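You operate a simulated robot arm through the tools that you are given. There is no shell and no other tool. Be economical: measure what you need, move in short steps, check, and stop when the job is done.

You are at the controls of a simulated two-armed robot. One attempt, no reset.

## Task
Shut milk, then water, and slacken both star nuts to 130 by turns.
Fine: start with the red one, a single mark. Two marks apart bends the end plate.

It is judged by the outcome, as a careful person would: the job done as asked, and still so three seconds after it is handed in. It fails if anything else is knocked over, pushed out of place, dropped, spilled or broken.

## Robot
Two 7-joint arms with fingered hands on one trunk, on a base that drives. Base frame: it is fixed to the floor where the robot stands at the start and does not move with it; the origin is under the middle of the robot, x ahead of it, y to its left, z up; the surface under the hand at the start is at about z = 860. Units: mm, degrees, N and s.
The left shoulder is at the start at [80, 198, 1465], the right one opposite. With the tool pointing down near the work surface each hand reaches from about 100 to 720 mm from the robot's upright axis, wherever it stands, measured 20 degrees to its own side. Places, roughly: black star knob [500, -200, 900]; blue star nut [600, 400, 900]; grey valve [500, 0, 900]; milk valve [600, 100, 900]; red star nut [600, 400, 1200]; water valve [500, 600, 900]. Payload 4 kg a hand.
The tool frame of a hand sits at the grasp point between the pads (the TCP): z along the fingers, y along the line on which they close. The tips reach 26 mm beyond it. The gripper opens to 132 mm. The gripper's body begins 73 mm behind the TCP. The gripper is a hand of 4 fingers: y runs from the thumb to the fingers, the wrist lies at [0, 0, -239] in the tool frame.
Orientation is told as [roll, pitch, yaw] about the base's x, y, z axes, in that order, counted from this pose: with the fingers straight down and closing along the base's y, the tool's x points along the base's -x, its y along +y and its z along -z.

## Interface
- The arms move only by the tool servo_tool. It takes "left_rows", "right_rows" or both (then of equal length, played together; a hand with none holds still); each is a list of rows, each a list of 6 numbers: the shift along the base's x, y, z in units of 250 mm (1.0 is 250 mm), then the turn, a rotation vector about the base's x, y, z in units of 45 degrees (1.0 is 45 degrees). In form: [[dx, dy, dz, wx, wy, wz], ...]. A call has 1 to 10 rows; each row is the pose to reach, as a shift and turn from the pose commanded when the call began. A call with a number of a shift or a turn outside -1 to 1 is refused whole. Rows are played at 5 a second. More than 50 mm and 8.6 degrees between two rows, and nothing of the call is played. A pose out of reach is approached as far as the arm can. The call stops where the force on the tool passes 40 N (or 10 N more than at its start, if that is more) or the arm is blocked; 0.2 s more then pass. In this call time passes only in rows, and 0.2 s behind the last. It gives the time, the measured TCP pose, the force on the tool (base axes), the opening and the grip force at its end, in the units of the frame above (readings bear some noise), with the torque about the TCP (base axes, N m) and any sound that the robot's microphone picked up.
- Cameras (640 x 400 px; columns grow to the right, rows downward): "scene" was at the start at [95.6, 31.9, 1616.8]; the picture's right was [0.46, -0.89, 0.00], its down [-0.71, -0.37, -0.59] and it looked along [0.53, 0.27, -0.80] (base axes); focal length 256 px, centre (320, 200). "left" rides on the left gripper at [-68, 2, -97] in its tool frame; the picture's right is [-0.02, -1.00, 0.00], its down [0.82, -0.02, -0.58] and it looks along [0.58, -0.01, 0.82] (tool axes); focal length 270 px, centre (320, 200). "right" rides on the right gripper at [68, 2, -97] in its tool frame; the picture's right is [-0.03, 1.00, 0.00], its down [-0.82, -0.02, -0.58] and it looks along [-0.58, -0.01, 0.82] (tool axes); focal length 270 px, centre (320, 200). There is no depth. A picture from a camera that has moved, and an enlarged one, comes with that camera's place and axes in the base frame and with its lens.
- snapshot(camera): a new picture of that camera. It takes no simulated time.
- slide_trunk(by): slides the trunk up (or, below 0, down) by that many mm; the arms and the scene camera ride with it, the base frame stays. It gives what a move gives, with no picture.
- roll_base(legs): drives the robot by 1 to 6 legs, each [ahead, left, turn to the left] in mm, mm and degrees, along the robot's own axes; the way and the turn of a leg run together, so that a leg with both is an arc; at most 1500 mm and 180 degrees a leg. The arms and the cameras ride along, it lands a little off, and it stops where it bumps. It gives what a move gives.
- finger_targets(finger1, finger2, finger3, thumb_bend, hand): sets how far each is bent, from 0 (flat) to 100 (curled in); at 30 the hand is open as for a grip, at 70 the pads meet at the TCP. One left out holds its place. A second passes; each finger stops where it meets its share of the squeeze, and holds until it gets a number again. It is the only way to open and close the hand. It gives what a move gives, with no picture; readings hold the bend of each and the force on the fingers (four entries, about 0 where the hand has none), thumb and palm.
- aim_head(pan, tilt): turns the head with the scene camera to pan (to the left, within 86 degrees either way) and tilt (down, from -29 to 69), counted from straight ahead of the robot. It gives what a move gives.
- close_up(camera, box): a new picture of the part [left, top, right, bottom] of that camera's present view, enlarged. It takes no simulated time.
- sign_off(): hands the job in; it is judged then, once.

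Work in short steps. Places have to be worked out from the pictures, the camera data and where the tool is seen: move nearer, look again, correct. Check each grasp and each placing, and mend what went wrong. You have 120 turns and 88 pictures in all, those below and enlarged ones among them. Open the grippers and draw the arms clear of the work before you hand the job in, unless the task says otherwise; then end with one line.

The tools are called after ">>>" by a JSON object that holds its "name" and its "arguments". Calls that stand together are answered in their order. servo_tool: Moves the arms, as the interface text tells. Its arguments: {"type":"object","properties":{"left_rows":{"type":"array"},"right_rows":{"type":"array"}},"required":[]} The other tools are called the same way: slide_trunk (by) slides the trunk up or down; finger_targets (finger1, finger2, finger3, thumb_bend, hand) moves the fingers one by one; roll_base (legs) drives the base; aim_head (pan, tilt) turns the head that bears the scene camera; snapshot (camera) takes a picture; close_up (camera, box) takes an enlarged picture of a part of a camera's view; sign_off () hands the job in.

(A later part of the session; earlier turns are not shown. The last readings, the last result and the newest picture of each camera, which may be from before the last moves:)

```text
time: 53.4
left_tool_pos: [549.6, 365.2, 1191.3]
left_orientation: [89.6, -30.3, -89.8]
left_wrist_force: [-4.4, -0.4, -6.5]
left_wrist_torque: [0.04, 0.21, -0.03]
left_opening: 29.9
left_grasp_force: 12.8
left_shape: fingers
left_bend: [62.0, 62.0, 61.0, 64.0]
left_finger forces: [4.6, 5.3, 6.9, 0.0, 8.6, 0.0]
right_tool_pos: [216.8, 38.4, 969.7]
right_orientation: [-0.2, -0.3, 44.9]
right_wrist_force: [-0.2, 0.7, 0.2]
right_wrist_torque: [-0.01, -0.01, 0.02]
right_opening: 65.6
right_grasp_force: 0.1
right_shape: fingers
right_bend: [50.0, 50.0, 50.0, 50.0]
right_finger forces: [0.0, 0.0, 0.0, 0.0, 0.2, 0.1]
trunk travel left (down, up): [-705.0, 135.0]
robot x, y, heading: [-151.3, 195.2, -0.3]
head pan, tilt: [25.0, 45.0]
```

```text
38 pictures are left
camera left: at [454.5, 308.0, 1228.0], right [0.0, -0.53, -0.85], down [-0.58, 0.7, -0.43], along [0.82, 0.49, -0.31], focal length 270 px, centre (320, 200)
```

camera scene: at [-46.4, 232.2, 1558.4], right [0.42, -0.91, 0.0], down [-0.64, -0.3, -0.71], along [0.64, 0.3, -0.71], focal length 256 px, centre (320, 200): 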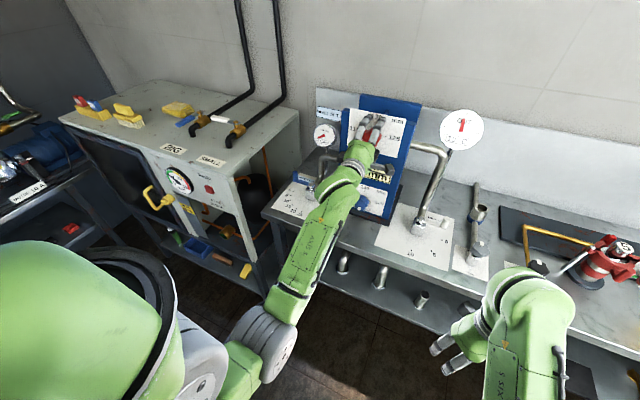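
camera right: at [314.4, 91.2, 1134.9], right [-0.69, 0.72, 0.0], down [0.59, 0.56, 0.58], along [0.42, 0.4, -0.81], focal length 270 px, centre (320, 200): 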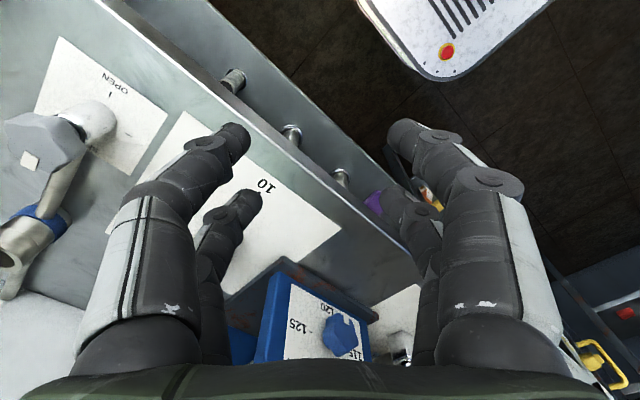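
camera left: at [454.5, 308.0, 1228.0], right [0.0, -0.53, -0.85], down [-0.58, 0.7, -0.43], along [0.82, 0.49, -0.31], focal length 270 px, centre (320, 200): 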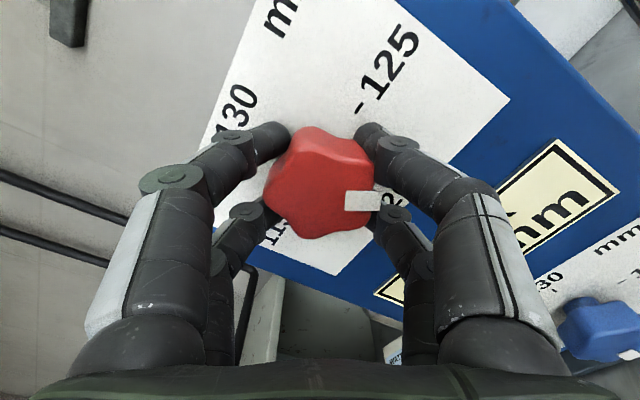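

The nut turns with the hand and comes out axially (~5 mm per mark). I continue with a matching retreat in x.

>>> {"name": "servo_tool", "arguments": {"left_rows": [[-0.008, 0, 0, -0.11, 0, 0], [-0.01, 0, 0, -0.22, 0, 0], [-0.011, 0, 0, -0.33, 0, 0], [-0.012, 0, 0, -0.44, 0, 0], [-0.014, 0, 0, -0.56, 0, 0], [-0.015, 0, 0, -0.67, 0, 0]]}}

>>> {"name": "servo_tool", "arguments": {"left_rows": [[-0.002, 0, 0, -0.11, 0, 0], [-0.003, 0, 0, -0.22, 0, 0], [-0.004, 0, 0, -0.33, 0, 0], [-0.005, 0, 0, -0.44, 0, 0], [-0.006, 0, 0, -0.56, 0, 0], [-0.007, 0, 0, -0.66, 0, 0]]}}

>>> {"name": "snapshot", "arguments": {"camera": "left"}}

>>> {"name": "close_up", "arguments": {"camera": "scene", "box": [310, 80, 430, 220]}}

```text
time: 54.8
left_tool_pos: [549.7, 365.9, 1189.6]
left_orientation: [89.6, -60.4, -89.8]
left_wrist_force: [9.1, -1.0, -4.3]
left_wrist_torque: [0.06, 0.09, 0.02]
left_opening: 30.2
left_grasp_force: 11.4
left_shape: fingers
left_bend: [61.0, 62.0, 61.0, 64.0]
left_finger forces: [4.8, 5.5, 5.5, 0.1, 6.8, 0.0]
right_tool_pos: [217.5, 38.2, 968.0]
right_orientation: [-0.1, -0.2, 45.0]
right_wrist_force: [-0.1, -0.2, 0.4]
right_wrist_torque: [-0.01, -0.01, 0.05]
right_opening: 65.7
right_grasp_force: 0.1
right_shape: fingers
right_bend: [50.0, 50.0, 50.0, 50.0]
right_finger forces: [0.0, 0.1, 0.0, 0.0, 0.0, 0.1]
trunk travel left (down, up): [-705.0, 135.0]
robot x, y, heading: [-150.8, 201.2, 0.1]
head pan, tilt: [25.0, 45.0]
```

```text
time: 56.2
left_tool_pos: [548.8, 365.6, 1189.6]
left_orientation: [-30.5, -89.8, 30.4]
left_wrist_force: [15.7, -1.2, 0.9]
left_wrist_torque: [0.04, 0.05, 0.03]
left_opening: 30.1
left_grasp_force: 11.1
left_shape: fingers
left_bend: [61.0, 61.0, 61.0, 64.0]
left_finger forces: [5.5, 5.0, 5.2, 0.0, 7.1, 0.0]
right_tool_pos: [217.5, 37.0, 966.9]
right_orientation: [-0.1, -0.2, 45.0]
right_wrist_force: [-0.1, -0.8, 0.2]
right_wrist_torque: [0.01, -0.03, 0.04]
right_opening: 65.6
right_grasp_force: 0.1
right_shape: fingers
right_bend: [50.0, 50.0, 50.0, 50.0]
right_finger forces: [0.0, 0.1, 0.1, 0.0, 0.0, 0.0]
trunk travel left (down, up): [-705.0, 135.0]
robot x, y, heading: [-148.9, 195.3, -0.1]
head pan, tilt: [25.0, 45.0]
```

```text
37 pictures are left
camera left: at [452.1, 367.6, 1259.2], right [0.0, -1.0, 0.03], down [-0.58, -0.02, -0.81], along [0.81, -0.02, -0.58], focal length 270 px, centre (320, 200)
```

left: 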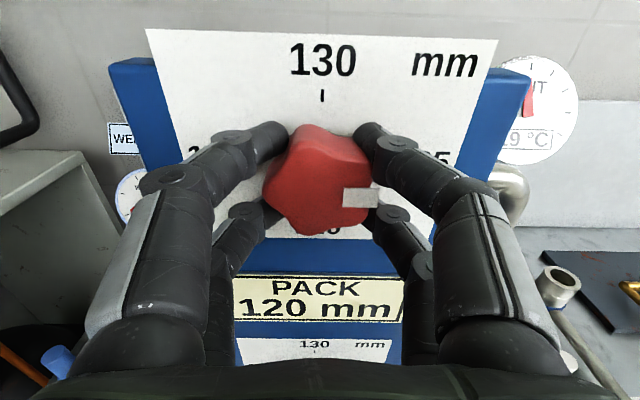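

```text
2.86 times, centred on (370, 150) of scene
camera zoom: at [-41.1, 231.7, 1558.0], right [0.42, -0.91, 0.0], down [-0.64, -0.3, -0.7], along [0.64, 0.3, -0.71], focal length 731 px, centre (177, 343)
```

zoom: 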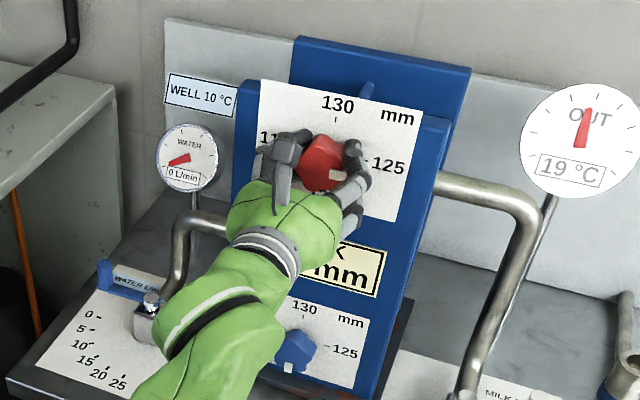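

Red turned 90°, tab to 125. I relieve the axial pull, open, back off and check.

>>> {"name": "servo_tool", "arguments": {"left_rows": [[0.018, 0, 0, 0, 0, 0]]}}

>>> {"name": "finger_targets", "arguments": {"hand": "left", "finger1": 45, "finger2": 45, "finger3": 45, "thumb_bend": 45}}

>>> {"name": "servo_tool", "arguments": {"left_rows": [[-0.15, 0, 0, 0, 0, 0], [-0.3, 0, 0, 0, 0, 0], [-0.45, 0, 0, 0, 0, 0]]}}

>>> {"name": "snapshot", "arguments": {"camera": "left"}}

```text
time: 56.6
left_tool_pos: [550.7, 365.1, 1189.2]
left_orientation: [-0.3, -89.8, 0.0]
left_wrist_force: [-1.7, -1.7, -5.4]
left_wrist_torque: [0.02, 0.08, -0.05]
left_opening: 29.7
left_grasp_force: 13.2
left_shape: fingers
left_bend: [61.0, 61.0, 61.0, 64.0]
left_finger forces: [5.0, 6.9, 6.5, 0.0, 7.5, 0.0]
right_tool_pos: [214.6, 37.5, 968.9]
right_orientation: [-0.2, -0.3, 45.0]
right_wrist_force: [0.3, -0.3, -0.6]
right_wrist_torque: [0.0, -0.03, -0.03]
right_opening: 65.4
right_grasp_force: 0.1
right_shape: fingers
right_bend: [50.0, 50.0, 50.0, 50.0]
right_finger forces: [0.1, 0.0, 0.0, 0.0, 0.1, 0.0]
trunk travel left (down, up): [-705.0, 135.0]
robot x, y, heading: [-151.5, 196.1, -0.0]
head pan, tilt: [25.0, 45.0]
```

```text
time: 57.6
left_tool_pos: [549.9, 366.1, 1191.2]
left_orientation: [-177.0, -90.1, 176.7]
left_wrist_force: [-0.4, -0.2, 0.2]
left_wrist_torque: [-0.01, 0.01, -0.01]
left_opening: 82.0
left_grasp_force: 0.1
left_shape: fingers
left_bend: [45.0, 45.0, 45.0, 45.0]
left_finger forces: [0.0, 0.0, 0.0, 0.0, 0.0, 0.1]
right_tool_pos: [215.0, 38.3, 969.5]
right_orientation: [-0.3, -0.4, 45.0]
right_wrist_force: [-0.4, 1.5, 0.2]
right_wrist_torque: [-0.02, 0.01, 0.0]
right_opening: 65.8
right_grasp_force: 0.2
right_shape: fingers
right_bend: [50.0, 50.0, 50.0, 50.0]
right_finger forces: [0.0, 0.1, 0.0, 0.0, 0.0, 0.0]
trunk travel left (down, up): [-705.0, 135.0]
robot x, y, heading: [-150.2, 201.0, 0.1]
head pan, tilt: [25.0, 45.0]
```

```text
time: 58.4
left_tool_pos: [436.7, 365.7, 1193.5]
left_orientation: [149.0, -89.8, -149.2]
left_wrist_force: [-0.7, -0.1, -0.9]
left_wrist_torque: [-0.01, 0.04, -0.03]
left_opening: 82.6
left_grasp_force: 0.0
left_shape: fingers
left_bend: [45.0, 45.0, 45.0, 45.0]
left_finger forces: [0.1, 0.1, 0.1, 0.0, 0.0, 0.0]
right_tool_pos: [213.6, 38.5, 970.0]
right_orientation: [-0.2, -0.4, 45.0]
right_wrist_force: [-0.4, -0.2, 1.2]
right_wrist_torque: [0.01, -0.01, 0.01]
right_opening: 65.9
right_grasp_force: 0.1
right_shape: fingers
right_bend: [50.0, 50.0, 50.0, 50.0]
right_finger forces: [0.0, 0.1, 0.0, 0.0, 0.0, 0.1]
trunk travel left (down, up): [-705.0, 135.0]
robot x, y, heading: [-146.8, 199.6, 0.0]
head pan, tilt: [25.0, 45.0]
```

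```text
35 pictures are left
camera left: at [339.3, 368.2, 1261.9], right [0.0, -1.0, 0.02], down [-0.58, -0.02, -0.82], along [0.82, -0.02, -0.58], focal length 270 px, centre (320, 200)
```

left: 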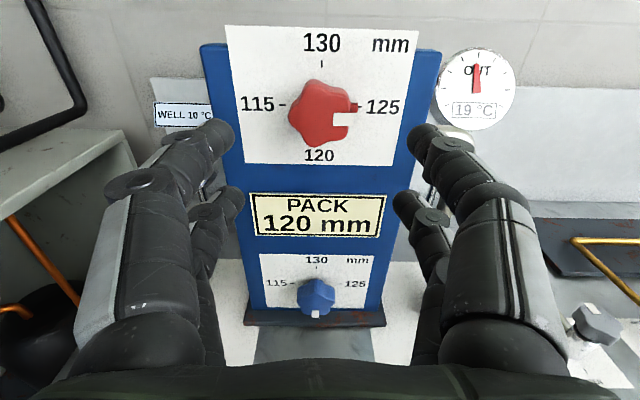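

Red reads 125 exactly. Blue's centre works out at about (551 face, 366, 950). I descend while rolling the hand back 90°.

>>> {"name": "servo_tool", "arguments": {"left_rows": [[0, 0, -0.08, 0.17, 0, 0], [0, 0, -0.16, 0.34, 0, 0], [0, 0, -0.24, 0.5, 0, 0], [0, 0, -0.32, 0.67, 0, 0], [0, 0, -0.4, 0.84, 0, 0], [0, 0, -0.48, 1.0, 0, 0]]}}

>>> {"name": "servo_tool", "arguments": {"left_rows": [[0, 0, -0.08, 0.17, 0, 0], [0, 0, -0.16, 0.34, 0, 0], [0, 0, -0.24, 0.5, 0, 0], [0, 0, -0.32, 0.67, 0, 0], [0, 0, -0.4, 0.84, 0, 0], [0.06, 0, -0.48, 1.0, 0, 0]]}}

>>> {"name": "snapshot", "arguments": {"camera": "left"}}

```text
time: 59.8
left_tool_pos: [436.9, 365.1, 1073.4]
left_orientation: [89.8, -44.9, -90.1]
left_wrist_force: [0.0, -0.2, -0.2]
left_wrist_torque: [0.0, -0.04, -0.02]
left_opening: 82.6
left_grasp_force: 0.0
left_shape: fingers
left_bend: [45.0, 45.0, 45.0, 45.0]
left_finger forces: [0.1, 0.0, 0.0, 0.0, 0.0, 0.0]
right_tool_pos: [214.8, 37.1, 969.4]
right_orientation: [-0.2, -0.4, 45.0]
right_wrist_force: [-0.3, 0.0, -0.5]
right_wrist_torque: [0.01, 0.02, 0.01]
right_opening: 65.4
right_grasp_force: 0.1
right_shape: fingers
right_bend: [50.0, 50.0, 50.0, 50.0]
right_finger forces: [0.1, 0.0, 0.0, 0.1, 0.1, 0.0]
trunk travel left (down, up): [-705.0, 135.0]
robot x, y, heading: [-153.5, 197.7, -0.1]
head pan, tilt: [25.0, 45.0]
```

```text
time: 61.2
left_tool_pos: [453.7, 365.9, 951.3]
left_orientation: [89.8, 0.1, -90.0]
left_wrist_force: [0.3, 0.1, -0.2]
left_wrist_torque: [0.01, 0.01, 0.0]
left_opening: 82.2
left_grasp_force: 0.1
left_shape: fingers
left_bend: [45.0, 45.0, 45.0, 45.0]
left_finger forces: [0.1, 0.0, 0.0, 0.0, 0.0, 0.0]
right_tool_pos: [215.3, 37.7, 968.5]
right_orientation: [-0.2, -0.3, 45.0]
right_wrist_force: [0.4, -0.4, 0.0]
right_wrist_torque: [0.04, 0.02, 0.01]
right_opening: 65.6
right_grasp_force: 0.0
right_shape: fingers
right_bend: [50.0, 50.0, 50.0, 50.0]
right_finger forces: [0.0, 0.1, 0.1, 0.0, 0.0, 0.0]
trunk travel left (down, up): [-705.0, 135.0]
robot x, y, heading: [-148.3, 199.6, 0.1]
head pan, tilt: [25.0, 45.0]
```

```text
34 pictures are left
camera left: at [356.5, 297.1, 953.2], right [0.0, -0.02, -1.0], down [-0.58, 0.82, -0.02], along [0.82, 0.58, -0.02], focal length 270 px, centre (320, 200)
```

left: 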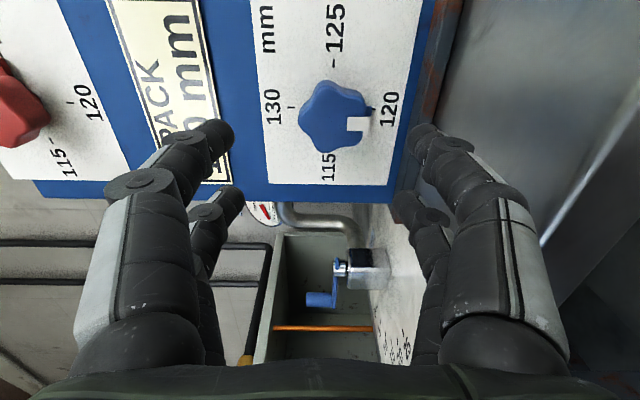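

Blue's centre is ≈ z 942.5. I correct z, then advance to x≈550.

>>> {"name": "servo_tool", "arguments": {"left_rows": [[0.05, 0, -0.036, 0, 0, 0], [0.16, 0, -0.036, 0, 0, 0], [0.27, 0, -0.036, 0, 0, 0], [0.34, 0, -0.036, 0, 0, 0], [0.388, 0, -0.036, 0, 0, 0]]}}

>>> {"name": "snapshot", "arguments": {"camera": "left"}}

```text
time: 62.4
left_tool_pos: [550.5, 365.7, 941.7]
left_orientation: [89.8, 0.0, -89.9]
left_wrist_force: [0.2, -0.9, -0.8]
left_wrist_torque: [0.0, 0.01, 0.01]
left_opening: 82.3
left_grasp_force: 0.0
left_shape: fingers
left_bend: [45.0, 45.0, 45.0, 45.0]
left_finger forces: [0.0, 0.0, 0.1, 0.0, 0.0, 0.0]
right_tool_pos: [215.3, 37.5, 968.0]
right_orientation: [-0.2, -0.3, 45.0]
right_wrist_force: [-0.8, 0.2, 0.4]
right_wrist_torque: [0.02, 0.0, -0.02]
right_opening: 65.5
right_grasp_force: 0.0
right_shape: fingers
right_bend: [50.0, 50.0, 50.0, 50.0]
right_finger forces: [0.0, 0.1, 0.0, 0.0, 0.1, 0.1]
trunk travel left (down, up): [-705.0, 135.0]
robot x, y, heading: [-148.6, 201.6, 0.4]
head pan, tilt: [25.0, 45.0]
```

```text
33 pictures are left
camera left: at [453.2, 297.7, 944.5], right [0.0, -0.02, -1.0], down [-0.58, 0.82, -0.02], along [0.82, 0.58, -0.02], focal length 270 px, centre (320, 200)
```

left: 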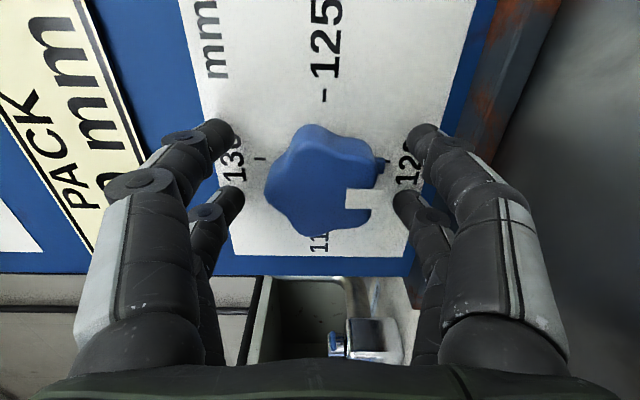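

Well centred. Close on the blue nut.

>>> {"name": "finger_targets", "arguments": {"hand": "left", "finger1": 68, "finger2": 68, "finger3": 68, "thumb_bend": 68}}

>>> {"name": "servo_tool", "arguments": {"left_rows": [[0, 0, 0, -0.11, 0, 0], [0, 0, 0, -0.22, 0, 0], [0, 0, 0, -0.33, 0, 0], [0, 0, 0, -0.44, 0, 0], [0, 0, 0, -0.56, 0, 0], [0, 0, 0, -0.67, 0, 0]]}}

>>> {"name": "snapshot", "arguments": {"camera": "left"}}

```text
time: 63.4
left_tool_pos: [549.5, 366.2, 940.8]
left_orientation: [89.7, 0.0, -90.0]
left_wrist_force: [0.7, -0.1, -3.3]
left_wrist_torque: [0.05, 0.02, 0.0]
left_opening: 30.5
left_grasp_force: 12.5
left_shape: fingers
left_bend: [61.0, 62.0, 61.0, 63.0]
left_finger forces: [5.3, 5.2, 5.3, 0.0, 8.4, 0.0]
right_tool_pos: [215.6, 38.4, 968.3]
right_orientation: [-0.2, -0.3, 44.9]
right_wrist_force: [-0.2, 0.9, -0.1]
right_wrist_torque: [0.0, 0.0, -0.01]
right_opening: 65.5
right_grasp_force: 0.0
right_shape: fingers
right_bend: [50.0, 50.0, 50.0, 50.0]
right_finger forces: [0.0, 0.0, 0.1, 0.0, 0.0, 0.1]
trunk travel left (down, up): [-705.0, 135.0]
robot x, y, heading: [-149.2, 204.6, 0.2]
head pan, tilt: [25.0, 45.0]
```

```text
time: 64.8
left_tool_pos: [549.7, 366.3, 941.0]
left_orientation: [89.6, -30.2, -89.9]
left_wrist_force: [1.2, 1.3, -8.7]
left_wrist_torque: [0.06, 0.13, 0.02]
left_opening: 30.6
left_grasp_force: 12.5
left_shape: fingers
left_bend: [62.0, 62.0, 61.0, 63.0]
left_finger forces: [4.3, 5.4, 6.9, 0.0, 8.6, 0.0]
right_tool_pos: [216.2, 38.5, 968.6]
right_orientation: [-0.2, -0.4, 45.0]
right_wrist_force: [0.1, -0.6, 0.2]
right_wrist_torque: [-0.01, 0.01, 0.01]
right_opening: 65.8
right_grasp_force: 0.1
right_shape: fingers
right_bend: [50.0, 50.0, 50.0, 50.0]
right_finger forces: [0.0, 0.0, 0.1, 0.0, 0.0, 0.0]
trunk travel left (down, up): [-705.0, 135.0]
robot x, y, heading: [-153.2, 199.0, -0.3]
head pan, tilt: [25.0, 45.0]
```

```text
32 pictures are left
camera left: at [453.2, 308.2, 978.2], right [-0.01, -0.53, -0.85], down [-0.58, 0.7, -0.43], along [0.82, 0.49, -0.31], focal length 270 px, centre (320, 200)
```

left: 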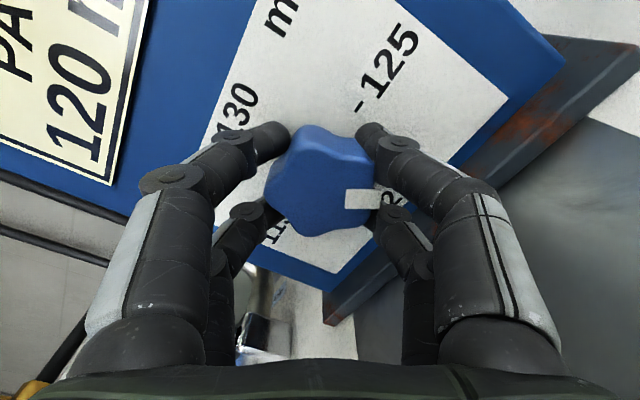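

Turning cleanly. Continue the remaining 60°, easing 1.5 mm down.

>>> {"name": "servo_tool", "arguments": {"left_rows": [[0, 0, -0.005, -0.11, 0, 0], [0, 0, -0.005, -0.22, 0, 0], [0, 0, -0.005, -0.33, 0, 0], [0, 0, -0.005, -0.44, 0, 0], [0, 0, -0.005, -0.56, 0, 0], [0, 0, -0.005, -0.67, 0, 0]]}}

>>> {"name": "servo_tool", "arguments": {"left_rows": [[0, 0, 0, -0.11, 0, 0], [0, 0, 0, -0.22, 0, 0], [0, 0, 0, -0.33, 0, 0], [0, 0, 0, -0.44, 0, 0], [0, 0, 0, -0.56, 0, 0], [0, 0, 0, -0.66, 0, 0]]}}

>>> {"name": "snapshot", "arguments": {"camera": "left"}}

```text
time: 66.2
left_tool_pos: [550.5, 366.7, 939.6]
left_orientation: [89.6, -60.3, -89.8]
left_wrist_force: [-0.1, 0.4, -7.6]
left_wrist_torque: [0.06, 0.15, 0.03]
left_opening: 30.2
left_grasp_force: 12.8
left_shape: fingers
left_bend: [62.0, 62.0, 61.0, 63.0]
left_finger forces: [4.3, 6.8, 7.3, 0.0, 7.5, 0.1]
right_tool_pos: [216.7, 38.1, 968.8]
right_orientation: [-0.2, -0.3, 45.0]
right_wrist_force: [0.6, 0.0, -0.3]
right_wrist_torque: [0.02, -0.03, -0.01]
right_opening: 65.7
right_grasp_force: 0.0
right_shape: fingers
right_bend: [50.0, 50.0, 50.0, 50.0]
right_finger forces: [0.0, 0.1, 0.0, 0.0, 0.1, 0.1]
trunk travel left (down, up): [-705.0, 135.0]
robot x, y, heading: [-153.7, 201.7, -0.1]
head pan, tilt: [25.0, 45.0]
```

```text
time: 67.6
left_tool_pos: [549.9, 365.5, 939.9]
left_orientation: [-24.5, -89.8, 24.3]
left_wrist_force: [-1.1, -2.3, -11.2]
left_wrist_torque: [0.04, 0.23, -0.03]
left_opening: 30.1
left_grasp_force: 12.7
left_shape: fingers
left_bend: [62.0, 62.0, 61.0, 64.0]
left_finger forces: [4.5, 8.0, 7.4, 0.1, 6.8, 0.0]
right_tool_pos: [215.5, 38.8, 969.1]
right_orientation: [-0.1, -0.3, 44.9]
right_wrist_force: [-0.3, -1.1, 0.3]
right_wrist_torque: [-0.03, -0.05, 0.01]
right_opening: 65.5
right_grasp_force: 0.0
right_shape: fingers
right_bend: [50.0, 50.0, 50.0, 50.0]
right_finger forces: [0.1, 0.0, 0.1, 0.0, 0.1, 0.0]
trunk travel left (down, up): [-705.0, 135.0]
robot x, y, heading: [-152.7, 202.2, -0.0]
head pan, tilt: [25.0, 45.0]
```

```text
31 pictures are left
camera left: at [453.5, 368.0, 1009.5], right [0.0, -1.0, 0.03], down [-0.58, -0.02, -0.81], along [0.81, -0.02, -0.58], focal length 270 px, centre (320, 200)
```

left: 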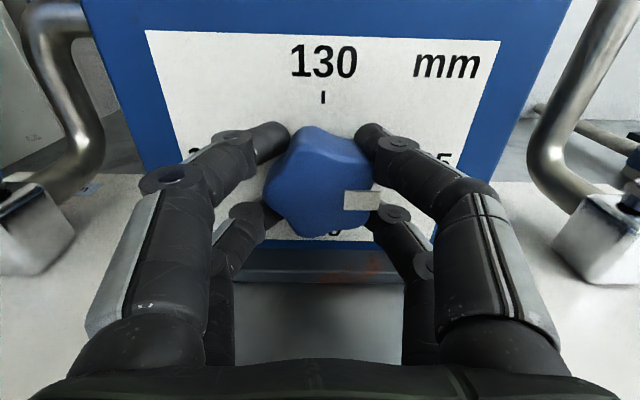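

Blue at 125. Release, back off and verify.

>>> {"name": "finger_targets", "arguments": {"hand": "left", "finger1": 45, "finger2": 45, "finger3": 45, "thumb_bend": 45}}

>>> {"name": "servo_tool", "arguments": {"left_rows": [[-0.15, 0, 0, 0, 0, 0], [-0.3, 0, 0, 0, 0, 0], [-0.42, 0, 0, 0, 0, 0]]}}

>>> {"name": "close_up", "arguments": {"camera": "left", "box": [200, 20, 440, 180]}}

```text
time: 68.6
left_tool_pos: [551.3, 367.0, 941.0]
left_orientation: [169.9, -90.0, -170.2]
left_wrist_force: [0.4, 0.2, 0.2]
left_wrist_torque: [0.04, 0.01, 0.01]
left_opening: 82.4
left_grasp_force: 0.1
left_shape: fingers
left_bend: [45.0, 45.0, 45.0, 45.0]
left_finger forces: [0.1, 0.1, 0.0, 0.1, 0.0, 0.0]
right_tool_pos: [214.6, 37.8, 969.5]
right_orientation: [-0.2, -0.4, 45.0]
right_wrist_force: [-1.1, -0.7, -0.3]
right_wrist_torque: [0.0, -0.02, 0.0]
right_opening: 65.5
right_grasp_force: 0.0
right_shape: fingers
right_bend: [50.0, 50.0, 50.0, 50.0]
right_finger forces: [0.0, 0.0, 0.0, 0.0, 0.0, 0.0]
trunk travel left (down, up): [-705.0, 135.0]
robot x, y, heading: [-148.7, 203.3, 0.0]
head pan, tilt: [25.0, 45.0]
```

```text
time: 69.4
left_tool_pos: [444.8, 366.1, 943.1]
left_orientation: [-153.6, -89.9, 153.4]
left_wrist_force: [-0.6, 0.9, -0.2]
left_wrist_torque: [0.02, 0.01, 0.0]
left_opening: 82.2
left_grasp_force: 0.1
left_shape: fingers
left_bend: [45.0, 45.0, 45.0, 45.0]
left_finger forces: [0.0, 0.1, 0.0, 0.0, 0.1, 0.1]
right_tool_pos: [215.3, 37.3, 970.5]
right_orientation: [-0.1, -0.4, 45.0]
right_wrist_force: [0.8, -0.7, 0.1]
right_wrist_torque: [0.02, -0.01, -0.02]
right_opening: 65.8
right_grasp_force: 0.0
right_shape: fingers
right_bend: [50.0, 50.0, 50.0, 50.0]
right_finger forces: [0.1, 0.1, 0.0, 0.0, 0.0, 0.1]
trunk travel left (down, up): [-705.0, 135.0]
robot x, y, heading: [-149.0, 201.7, 0.0]
head pan, tilt: [25.0, 45.0]
```

```text
2.50 times, centred on (320, 100) of left
camera zoom: at [347.3, 368.4, 1011.8], right [0.0, -1.0, 0.03], down [-0.58, -0.02, -0.82], along [0.82, -0.02, -0.58], focal length 676 px, centre (320, 450)
```

zoom: 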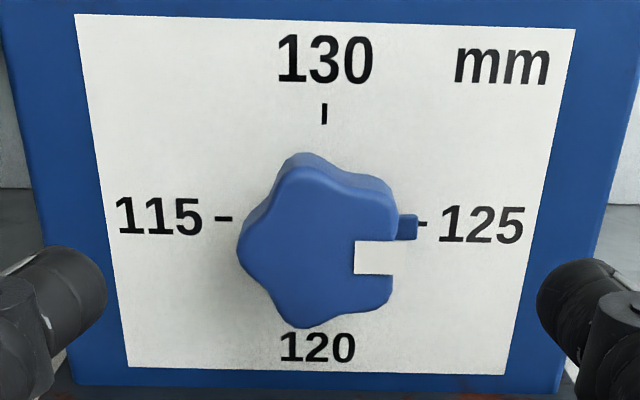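

Blue reads 125. Next red again: I rise back to z≈1190 and roll +72° (one lobe pitch) so the grip matches the same lobes as before.

>>> {"name": "servo_tool", "arguments": {"left_rows": [[0, 0, 0.08, 0.14, 0, 0], [0, 0, 0.16, 0.28, 0, 0], [0, 0, 0.25, 0.41, 0, 0], [0, 0, 0.34, 0.54, 0, 0], [0, 0, 0.42, 0.67, 0, 0], [0, 0, 0.5, 0.8, 0, 0]]}}

>>> {"name": "servo_tool", "arguments": {"left_rows": [[0, 0, 0.08, 0.14, 0, 0], [0, 0, 0.16, 0.28, 0, 0], [0, 0, 0.25, 0.41, 0, 0], [0, 0, 0.34, 0.54, 0, 0], [0, 0, 0.42, 0.67, 0, 0], [0, 0, 0.492, 0.8, 0, 0]]}}

>>> {"name": "snapshot", "arguments": {"camera": "left"}}

```text
time: 70.8
left_tool_pos: [443.6, 365.3, 1066.7]
left_orientation: [89.8, -53.9, -90.0]
left_wrist_force: [0.1, -0.7, 0.5]
left_wrist_torque: [0.02, 0.03, -0.01]
left_opening: 82.4
left_grasp_force: 0.0
left_shape: fingers
left_bend: [45.0, 45.0, 45.0, 45.0]
left_finger forces: [0.0, 0.0, 0.0, 0.0, 0.0, 0.1]
right_tool_pos: [215.1, 37.3, 968.5]
right_orientation: [-0.2, -0.3, 45.0]
right_wrist_force: [0.4, 0.3, 0.4]
right_wrist_torque: [-0.03, 0.03, 0.0]
right_opening: 65.7
right_grasp_force: 0.0
right_shape: fingers
right_bend: [50.0, 50.0, 50.0, 50.0]
right_finger forces: [0.0, 0.0, 0.1, 0.1, 0.0, 0.1]
trunk travel left (down, up): [-705.0, 135.0]
robot x, y, heading: [-148.7, 201.4, -0.1]
head pan, tilt: [25.0, 45.0]
```

```text
time: 72.2
left_tool_pos: [444.9, 365.1, 1188.8]
left_orientation: [89.8, -18.0, -90.0]
left_wrist_force: [0.2, 0.2, -0.5]
left_wrist_torque: [0.01, 0.02, -0.02]
left_opening: 82.4
left_grasp_force: 0.1
left_shape: fingers
left_bend: [45.0, 45.0, 45.0, 45.0]
left_finger forces: [0.0, 0.1, 0.0, 0.1, 0.0, 0.1]
right_tool_pos: [214.8, 37.1, 969.1]
right_orientation: [-0.2, -0.3, 44.9]
right_wrist_force: [-0.2, 0.7, 0.3]
right_wrist_torque: [-0.04, -0.03, -0.04]
right_opening: 65.6
right_grasp_force: 0.0
right_shape: fingers
right_bend: [50.0, 50.0, 50.0, 50.0]
right_finger forces: [0.1, 0.0, 0.0, 0.0, 0.0, 0.0]
trunk travel left (down, up): [-705.0, 135.0]
robot x, y, heading: [-147.7, 198.9, 0.1]
head pan, tilt: [25.0, 45.0]
```

```text
29 pictures are left
camera left: at [347.7, 301.4, 1214.3], right [0.0, -0.33, -0.94], down [-0.58, 0.77, -0.27], along [0.82, 0.54, -0.19], focal length 270 px, centre (320, 200)
```

left: 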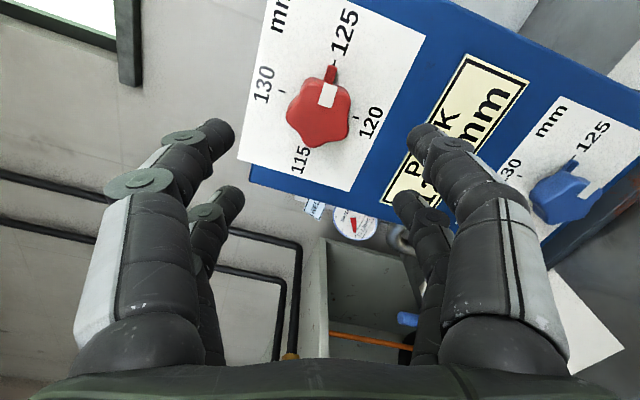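

Aligned as intended. Advance to x≈550.5 and close.

>>> {"name": "servo_tool", "arguments": {"left_rows": [[0.12, 0, 0, 0, 0, 0], [0.24, 0.002, 0, 0, 0, 0], [0.34, 0.003, 0, 0, 0, 0], [0.424, 0.003, 0, 0, 0, 0]]}}

>>> {"name": "finger_targets", "arguments": {"hand": "left", "finger1": 68, "finger2": 68, "finger3": 68, "thumb_bend": 68}}

>>> {"name": "snapshot", "arguments": {"camera": "left"}}

```text
time: 73.2
left_tool_pos: [551.3, 368.3, 1189.0]
left_orientation: [89.8, -18.1, -89.9]
left_wrist_force: [0.5, 0.1, -0.1]
left_wrist_torque: [-0.04, -0.01, -0.03]
left_opening: 82.4
left_grasp_force: 0.0
left_shape: fingers
left_bend: [45.0, 45.0, 45.0, 45.0]
left_finger forces: [0.0, 0.0, 0.0, 0.1, 0.0, 0.0]
right_tool_pos: [214.9, 37.7, 967.6]
right_orientation: [-0.3, -0.3, 45.1]
right_wrist_force: [0.2, 0.2, 0.1]
right_wrist_torque: [0.01, -0.01, 0.0]
right_opening: 65.7
right_grasp_force: 0.0
right_shape: fingers
right_bend: [50.0, 50.0, 50.0, 50.0]
right_finger forces: [0.0, 0.1, 0.0, 0.0, 0.0, 0.0]
trunk travel left (down, up): [-705.0, 135.0]
robot x, y, heading: [-150.0, 203.1, 0.1]
head pan, tilt: [25.0, 45.0]
```

```text
time: 74.2
left_tool_pos: [550.7, 367.9, 1188.6]
left_orientation: [89.7, -17.9, -90.0]
left_wrist_force: [1.2, -0.9, -1.0]
left_wrist_torque: [0.01, 0.05, -0.03]
left_opening: 32.3
left_grasp_force: 11.6
left_shape: fingers
left_bend: [60.0, 62.0, 62.0, 63.0]
left_finger forces: [5.9, 5.0, 4.4, 0.1, 7.8, 0.0]
right_tool_pos: [215.7, 38.0, 968.4]
right_orientation: [-0.3, -0.3, 45.0]
right_wrist_force: [0.3, -0.1, -0.7]
right_wrist_torque: [-0.01, -0.01, 0.01]
right_opening: 65.6
right_grasp_force: 0.1
right_shape: fingers
right_bend: [50.0, 50.0, 50.0, 50.0]
right_finger forces: [0.0, 0.1, 0.0, 0.0, 0.1, 0.0]
trunk travel left (down, up): [-705.0, 135.0]
robot x, y, heading: [-149.1, 199.2, -0.2]
head pan, tilt: [25.0, 45.0]
```

```text
28 pictures are left
camera left: at [454.1, 302.6, 1213.3], right [0.0, -0.33, -0.94], down [-0.58, 0.77, -0.27], along [0.82, 0.54, -0.2], focal length 270 px, centre (320, 200)
```

left: 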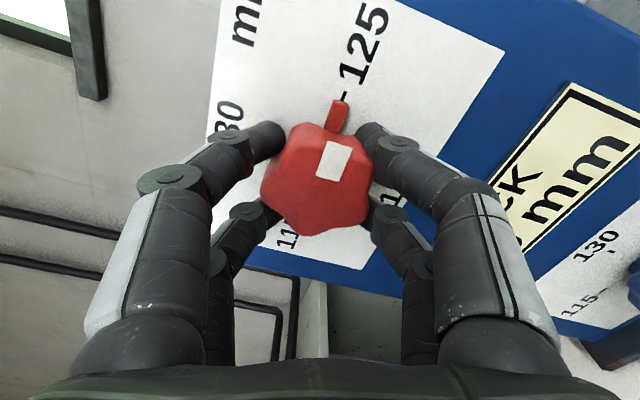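

Firm grip and the pointer still at 125. Turn 90° counter-clockwise in three strokes of 30°.

>>> {"name": "servo_tool", "arguments": {"left_rows": [[0, 0, 0, -0.11, 0, 0], [0, 0, 0, -0.22, 0, 0], [0, 0, 0, -0.33, 0, 0], [0, 0, 0, -0.44, 0, 0], [0, 0, 0, -0.56, 0, 0], [0, 0, 0, -0.67, 0, 0]]}}

>>> {"name": "servo_tool", "arguments": {"left_rows": [[0, 0, 0, -0.11, 0, 0], [0, 0, 0, -0.22, 0, 0], [0, 0, 0, -0.33, 0, 0], [0, 0, 0, -0.44, 0, 0], [0, 0, 0, -0.56, 0, 0], [0, 0, 0, -0.67, 0, 0]]}}

>>> {"name": "servo_tool", "arguments": {"left_rows": [[0, 0, 0, -0.11, 0, 0], [0, 0, 0, -0.22, 0, 0], [0, 0, 0, -0.33, 0, 0], [0, 0, 0, -0.44, 0, 0], [0, 0, 0, -0.56, 0, 0], [0, 0, 0, -0.66, 0, 0]]}}

>>> {"name": "snapshot", "arguments": {"camera": "left"}}

```text
time: 75.6
left_tool_pos: [550.5, 365.9, 1189.1]
left_orientation: [89.7, -48.2, -89.9]
left_wrist_force: [0.7, -2.8, -3.6]
left_wrist_torque: [0.08, 0.04, -0.06]
left_opening: 31.8
left_grasp_force: 12.2
left_shape: fingers
left_bend: [60.0, 62.0, 62.0, 63.0]
left_finger forces: [5.7, 5.0, 5.4, 0.0, 8.2, 0.0]
right_tool_pos: [215.0, 38.0, 968.9]
right_orientation: [-0.2, -0.4, 45.0]
right_wrist_force: [0.7, 0.0, 0.5]
right_wrist_torque: [0.03, -0.01, 0.0]
right_opening: 65.7
right_grasp_force: 0.0
right_shape: fingers
right_bend: [50.0, 50.0, 50.0, 50.0]
right_finger forces: [0.0, 0.0, 0.0, 0.0, 0.0, 0.0]
trunk travel left (down, up): [-705.0, 135.0]
robot x, y, heading: [-154.2, 198.7, 0.1]
head pan, tilt: [25.0, 45.0]
```

```text
time: 77.0
left_tool_pos: [551.3, 365.8, 1187.8]
left_orientation: [89.5, -78.4, -89.6]
left_wrist_force: [-1.5, -5.2, -6.4]
left_wrist_torque: [0.05, 0.17, -0.14]
left_opening: 31.9
left_grasp_force: 12.9
left_shape: fingers
left_bend: [61.0, 62.0, 62.0, 63.0]
left_finger forces: [4.7, 5.5, 6.6, 0.0, 8.4, 0.0]
right_tool_pos: [215.7, 36.2, 967.7]
right_orientation: [-0.1, -0.3, 45.1]
right_wrist_force: [-0.6, 0.3, 0.5]
right_wrist_torque: [-0.01, -0.03, 0.0]
right_opening: 65.4
right_grasp_force: 0.1
right_shape: fingers
right_bend: [50.0, 50.0, 50.0, 50.0]
right_finger forces: [0.0, 0.0, 0.0, 0.0, 0.1, 0.0]
trunk travel left (down, up): [-705.0, 135.0]
robot x, y, heading: [-151.9, 196.6, -0.1]
head pan, tilt: [25.0, 45.0]
```

```text
time: 78.4
left_tool_pos: [551.0, 365.4, 1188.7]
left_orientation: [-89.9, -72.0, 89.8]
left_wrist_force: [-0.9, -7.2, -6.5]
left_wrist_torque: [0.14, 0.13, -0.19]
left_opening: 31.7
left_grasp_force: 13.5
left_shape: fingers
left_bend: [61.0, 62.0, 62.0, 63.0]
left_finger forces: [4.7, 6.2, 8.1, 0.0, 8.1, 0.0]
right_tool_pos: [215.4, 36.9, 968.8]
right_orientation: [0.0, -0.3, 45.0]
right_wrist_force: [-0.2, -0.1, -0.6]
right_wrist_torque: [-0.02, 0.02, 0.02]
right_opening: 65.6
right_grasp_force: 0.1
right_shape: fingers
right_bend: [50.0, 50.0, 50.0, 50.0]
right_finger forces: [0.1, 0.0, 0.1, 0.0, 0.0, 0.1]
trunk travel left (down, up): [-705.0, 135.0]
robot x, y, heading: [-148.5, 198.0, 0.4]
head pan, tilt: [25.0, 45.0]
```

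```text
27 pictures are left
camera left: at [454.5, 388.3, 1254.2], right [0.0, -0.94, 0.33], down [-0.58, -0.27, -0.77], along [0.82, -0.2, -0.55], focal length 270 px, centre (320, 200)
```

left: 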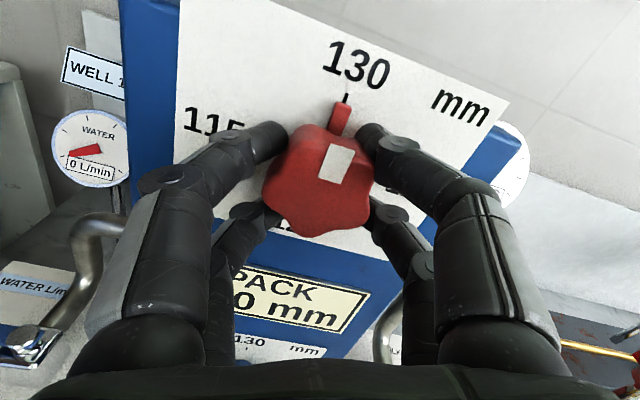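

Red pointer lines up with 130. Release, back off and check.

>>> {"name": "finger_targets", "arguments": {"hand": "left", "finger1": 45, "finger2": 45, "finger3": 45, "thumb_bend": 45}}

>>> {"name": "servo_tool", "arguments": {"left_rows": [[-0.15, 0, 0, 0, 0, 0], [-0.3, 0, 0, 0, 0, 0], [-0.424, 0, 0, 0, 0, 0]]}}

>>> {"name": "snapshot", "arguments": {"camera": "left"}}

```text
time: 79.4
left_tool_pos: [549.4, 367.9, 1190.4]
left_orientation: [-90.2, -72.0, 90.0]
left_wrist_force: [-1.1, 0.2, -0.2]
left_wrist_torque: [-0.01, 0.0, -0.02]
left_opening: 82.2
left_grasp_force: 0.0
left_shape: fingers
left_bend: [45.0, 45.0, 45.0, 45.0]
left_finger forces: [0.0, 0.0, 0.1, 0.0, 0.0, 0.0]
right_tool_pos: [213.8, 38.9, 969.6]
right_orientation: [-0.2, -0.4, 45.1]
right_wrist_force: [-0.9, -0.1, 0.1]
right_wrist_torque: [-0.02, -0.02, 0.02]
right_opening: 65.2
right_grasp_force: 0.0
right_shape: fingers
right_bend: [50.0, 50.0, 50.0, 50.0]
right_finger forces: [0.1, 0.0, 0.1, 0.0, 0.0, 0.0]
trunk travel left (down, up): [-705.0, 135.0]
robot x, y, heading: [-149.6, 198.3, -0.0]
head pan, tilt: [25.0, 45.0]
```

```text
time: 80.2
left_tool_pos: [443.3, 366.8, 1188.3]
left_orientation: [-90.3, -72.0, 90.2]
left_wrist_force: [-0.9, 0.3, 0.0]
left_wrist_torque: [-0.01, 0.01, 0.0]
left_opening: 82.6
left_grasp_force: 0.1
left_shape: fingers
left_bend: [45.0, 45.0, 45.0, 45.0]
left_finger forces: [0.0, 0.0, 0.1, 0.1, 0.0, 0.0]
right_tool_pos: [214.4, 37.2, 968.6]
right_orientation: [-0.1, -0.5, 45.0]
right_wrist_force: [-0.8, -0.4, -0.6]
right_wrist_torque: [-0.03, 0.0, -0.02]
right_opening: 65.8
right_grasp_force: 0.0
right_shape: fingers
right_bend: [50.0, 50.0, 50.0, 50.0]
right_finger forces: [0.0, 0.0, 0.0, 0.1, 0.1, 0.0]
trunk travel left (down, up): [-705.0, 135.0]
robot x, y, heading: [-147.8, 198.2, 0.1]
head pan, tilt: [25.0, 45.0]
```

```text
26 pictures are left
camera left: at [346.4, 389.4, 1254.9], right [0.0, -0.94, 0.33], down [-0.58, -0.27, -0.77], along [0.82, -0.19, -0.54], focal length 270 px, centre (320, 200)
```

left: 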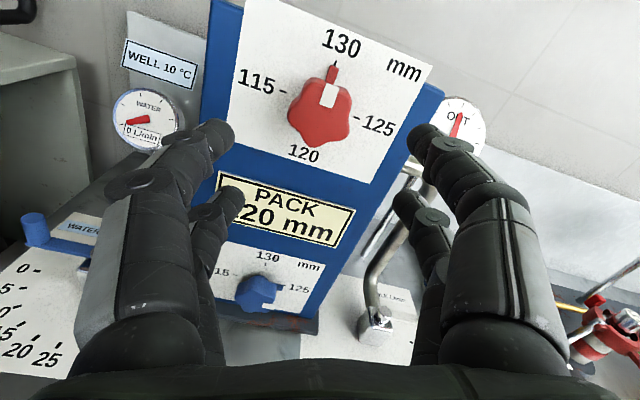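

Red reads 130. Now down to blue: z≈941 with roll back to −18°.

>>> {"name": "servo_tool", "arguments": {"left_rows": [[0, 0, -0.08, 0.17, 0, 0], [0, 0, -0.16, 0.34, 0, 0], [0, 0, -0.25, 0.5, 0, 0], [0, 0, -0.34, 0.67, 0, 0], [0, 0, -0.42, 0.84, 0, 0], [0, 0, -0.5, 1.0, 0, 0]]}}

>>> {"name": "servo_tool", "arguments": {"left_rows": [[0, 0, -0.08, 0.17, 0, 0], [0, 0, -0.16, 0.34, 0, 0], [0, 0, -0.25, 0.5, 0, 0], [0, 0, -0.34, 0.67, 0, 0], [0, 0, -0.42, 0.84, 0, 0], [0, 0, -0.494, 1.0, 0, 0]]}}

>>> {"name": "snapshot", "arguments": {"camera": "left"}}

```text
time: 81.6
left_tool_pos: [443.7, 366.7, 1064.6]
left_orientation: [89.8, -62.9, -90.0]
left_wrist_force: [-0.4, 0.0, 1.0]
left_wrist_torque: [0.04, 0.03, 0.01]
left_opening: 82.3
left_grasp_force: 0.0
left_shape: fingers
left_bend: [45.0, 45.0, 45.0, 45.0]
left_finger forces: [0.0, 0.1, 0.1, 0.0, 0.0, 0.1]
right_tool_pos: [215.5, 38.4, 967.6]
right_orientation: [-0.2, -0.4, 44.9]
right_wrist_force: [-0.3, 1.3, 1.3]
right_wrist_torque: [-0.01, 0.01, 0.0]
right_opening: 65.4
right_grasp_force: 0.1
right_shape: fingers
right_bend: [50.0, 50.0, 50.0, 50.0]
right_finger forces: [0.1, 0.1, 0.1, 0.0, 0.0, 0.0]
trunk travel left (down, up): [-705.0, 135.0]
robot x, y, heading: [-152.7, 198.0, -0.0]
head pan, tilt: [25.0, 45.0]
```

```text
time: 83.0
left_tool_pos: [444.5, 364.4, 940.9]
left_orientation: [89.8, -17.9, -90.1]
left_wrist_force: [-0.3, 0.0, -0.1]
left_wrist_torque: [0.01, 0.01, 0.02]
left_opening: 82.5
left_grasp_force: 0.2
left_shape: fingers
left_bend: [45.0, 45.0, 45.0, 45.0]
left_finger forces: [0.0, 0.0, 0.0, 0.0, 0.0, 0.1]
right_tool_pos: [214.5, 37.6, 969.5]
right_orientation: [-0.1, -0.3, 45.0]
right_wrist_force: [-0.4, -0.3, 0.5]
right_wrist_torque: [-0.02, 0.02, 0.01]
right_opening: 65.5
right_grasp_force: 0.1
right_shape: fingers
right_bend: [50.0, 50.0, 50.0, 50.0]
right_finger forces: [0.1, 0.0, 0.0, 0.1, 0.0, 0.1]
trunk travel left (down, up): [-705.0, 135.0]
robot x, y, heading: [-147.7, 200.7, -0.3]
head pan, tilt: [25.0, 45.0]
```

```text
25 pictures are left
camera left: at [347.2, 301.8, 964.8], right [0.0, -0.33, -0.94], down [-0.58, 0.77, -0.27], along [0.82, 0.54, -0.19], focal length 270 px, centre (320, 200)
```

left: 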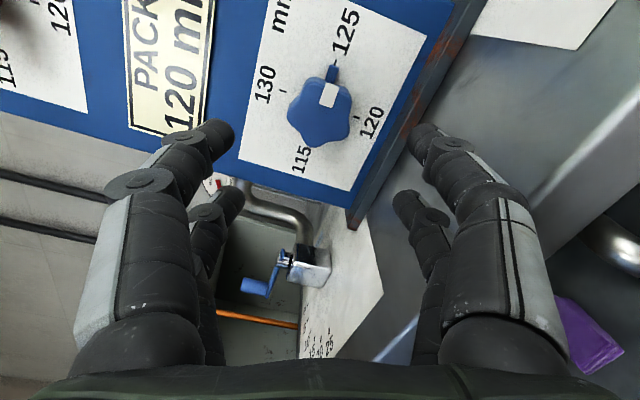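

Same relative view as for red. Advance and close on blue.

>>> {"name": "servo_tool", "arguments": {"left_rows": [[0.12, 0, 0, 0, 0, 0], [0.24, 0.002, 0, 0, 0, 0], [0.34, 0.003, 0, 0, 0, 0], [0.424, 0.003, 0, 0, 0, 0]]}}

>>> {"name": "finger_targets", "arguments": {"hand": "left", "finger1": 68, "finger2": 68, "finger3": 68, "thumb_bend": 68}}

>>> {"name": "snapshot", "arguments": {"camera": "left"}}

```text
time: 84.0
left_tool_pos: [549.0, 367.0, 940.6]
left_orientation: [89.6, -17.9, -90.0]
left_wrist_force: [-0.7, -0.4, -0.4]
left_wrist_torque: [-0.04, 0.02, 0.03]
left_opening: 82.3
left_grasp_force: 0.1
left_shape: fingers
left_bend: [45.0, 45.0, 45.0, 45.0]
left_finger forces: [0.0, 0.0, 0.0, 0.1, 0.1, 0.1]
right_tool_pos: [214.7, 37.4, 967.7]
right_orientation: [-0.2, -0.3, 45.0]
right_wrist_force: [0.3, -0.6, 0.0]
right_wrist_torque: [0.03, -0.01, 0.03]
right_opening: 65.6
right_grasp_force: 0.1
right_shape: fingers
right_bend: [50.0, 50.0, 50.0, 50.0]
right_finger forces: [0.0, 0.1, 0.1, 0.1, 0.0, 0.1]
trunk travel left (down, up): [-705.0, 135.0]
robot x, y, heading: [-150.1, 200.8, 0.1]
head pan, tilt: [25.0, 45.0]
```

```text
time: 85.0
left_tool_pos: [550.5, 366.8, 939.6]
left_orientation: [89.8, -18.0, -90.0]
left_wrist_force: [1.3, -1.1, -4.8]
left_wrist_torque: [0.03, 0.02, -0.01]
left_opening: 32.6
left_grasp_force: 11.8
left_shape: fingers
left_bend: [60.0, 62.0, 62.0, 63.0]
left_finger forces: [5.6, 4.6, 4.9, 0.1, 8.8, 0.0]
right_tool_pos: [215.4, 38.2, 968.4]
right_orientation: [-0.2, -0.3, 45.0]
right_wrist_force: [0.0, 0.1, -0.2]
right_wrist_torque: [0.02, 0.01, -0.01]
right_opening: 65.4
right_grasp_force: 0.1
right_shape: fingers
right_bend: [50.0, 50.0, 50.0, 50.0]
right_finger forces: [0.0, 0.0, 0.0, 0.0, 0.1, 0.1]
trunk travel left (down, up): [-705.0, 135.0]
robot x, y, heading: [-151.7, 199.3, -0.2]
head pan, tilt: [25.0, 45.0]
```

```text
24 pictures are left
camera left: at [453.4, 303.1, 964.1], right [-0.01, -0.33, -0.94], down [-0.58, 0.77, -0.27], along [0.82, 0.54, -0.2], focal length 270 px, centre (320, 200)
```

left: 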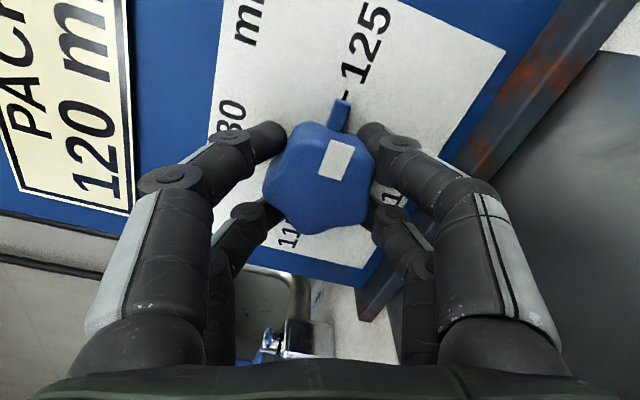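

Gripped. Turn the last 90° counter-clockwise.

>>> {"name": "servo_tool", "arguments": {"left_rows": [[0, 0, -0.004, -0.11, 0, 0], [0, 0, -0.004, -0.22, 0, 0], [0, 0, -0.004, -0.33, 0, 0], [0, 0, -0.004, -0.44, 0, 0], [0, 0, -0.004, -0.56, 0, 0], [0, 0, -0.004, -0.67, 0, 0]]}}

>>> {"name": "servo_tool", "arguments": {"left_rows": [[0, 0, 0, -0.11, 0, 0], [0, 0, 0, -0.22, 0, 0], [0, 0, 0, -0.33, 0, 0], [0, 0, 0, -0.44, 0, 0], [0, 0, 0, -0.56, 0, 0], [0, 0, 0, -0.67, 0, 0]]}}

>>> {"name": "servo_tool", "arguments": {"left_rows": [[0, 0, 0, -0.11, 0, 0], [0, 0, 0, -0.22, 0, 0], [0, 0, 0, -0.33, 0, 0], [0, 0, 0, -0.44, 0, 0], [0, 0, 0, -0.56, 0, 0], [0, 0, 0, -0.66, 0, 0]]}}

>>> {"name": "snapshot", "arguments": {"camera": "left"}}

```text
time: 86.4
left_tool_pos: [550.5, 367.9, 939.2]
left_orientation: [89.8, -48.2, -89.9]
left_wrist_force: [-1.4, -3.3, -6.6]
left_wrist_torque: [0.03, 0.12, -0.06]
left_opening: 32.3
left_grasp_force: 13.3
left_shape: fingers
left_bend: [61.0, 63.0, 62.0, 63.0]
left_finger forces: [5.2, 4.8, 6.2, 0.0, 9.3, 0.1]
right_tool_pos: [216.0, 36.9, 969.1]
right_orientation: [-0.2, -0.4, 45.0]
right_wrist_force: [-1.0, -0.1, -0.2]
right_wrist_torque: [0.0, -0.02, 0.0]
right_opening: 65.7
right_grasp_force: 0.0
right_shape: fingers
right_bend: [50.0, 50.0, 50.0, 50.0]
right_finger forces: [0.0, 0.1, 0.1, 0.0, 0.0, 0.0]
trunk travel left (down, up): [-705.0, 135.0]
robot x, y, heading: [-149.5, 198.3, 0.2]
head pan, tilt: [25.0, 45.0]
```

```text
time: 87.8
left_tool_pos: [550.8, 367.0, 937.9]
left_orientation: [89.2, -78.3, -89.6]
left_wrist_force: [-2.5, -6.6, -10.2]
left_wrist_torque: [0.04, 0.23, -0.2]
left_opening: 32.1
left_grasp_force: 13.4
left_shape: fingers
left_bend: [61.0, 63.0, 62.0, 63.0]
left_finger forces: [4.1, 5.6, 7.7, 0.1, 9.1, 0.1]
right_tool_pos: [215.8, 37.5, 967.6]
right_orientation: [-0.2, -0.3, 44.9]
right_wrist_force: [0.3, -0.3, -0.8]
right_wrist_torque: [-0.01, -0.01, 0.03]
right_opening: 65.7
right_grasp_force: 0.2
right_shape: fingers
right_bend: [50.0, 50.0, 50.0, 50.0]
right_finger forces: [0.1, 0.0, 0.1, 0.0, 0.1, 0.0]
trunk travel left (down, up): [-705.0, 135.0]
robot x, y, heading: [-149.1, 199.2, -0.1]
head pan, tilt: [25.0, 45.0]
```

```text
time: 89.2
left_tool_pos: [551.6, 366.8, 938.6]
left_orientation: [-89.5, -72.0, 89.5]
left_wrist_force: [-4.0, -10.0, -12.5]
left_wrist_torque: [0.14, 0.29, -0.27]
left_opening: 31.6
left_grasp_force: 14.9
left_shape: fingers
left_bend: [62.0, 63.0, 62.0, 63.0]
left_finger forces: [4.3, 8.0, 10.4, 0.0, 7.7, 0.1]
right_tool_pos: [214.6, 36.9, 968.5]
right_orientation: [-0.1, -0.4, 45.1]
right_wrist_force: [0.0, 0.0, -1.7]
right_wrist_torque: [-0.01, -0.01, 0.03]
right_opening: 65.5
right_grasp_force: 0.0
right_shape: fingers
right_bend: [50.0, 50.0, 50.0, 50.0]
right_finger forces: [0.0, 0.0, 0.0, 0.0, 0.0, 0.0]
trunk travel left (down, up): [-705.0, 135.0]
robot x, y, heading: [-149.7, 197.7, 0.1]
head pan, tilt: [25.0, 45.0]
```

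```text
23 pictures are left
camera left: at [454.1, 389.3, 1004.4], right [0.0, -0.94, 0.33], down [-0.58, -0.27, -0.77], along [0.81, -0.2, -0.55], focal length 270 px, centre (320, 200)
```

left: 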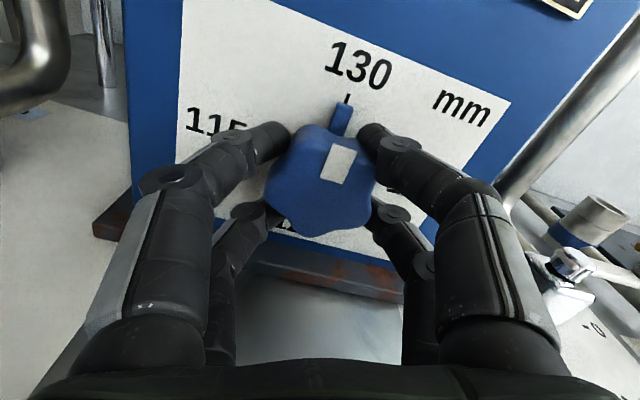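

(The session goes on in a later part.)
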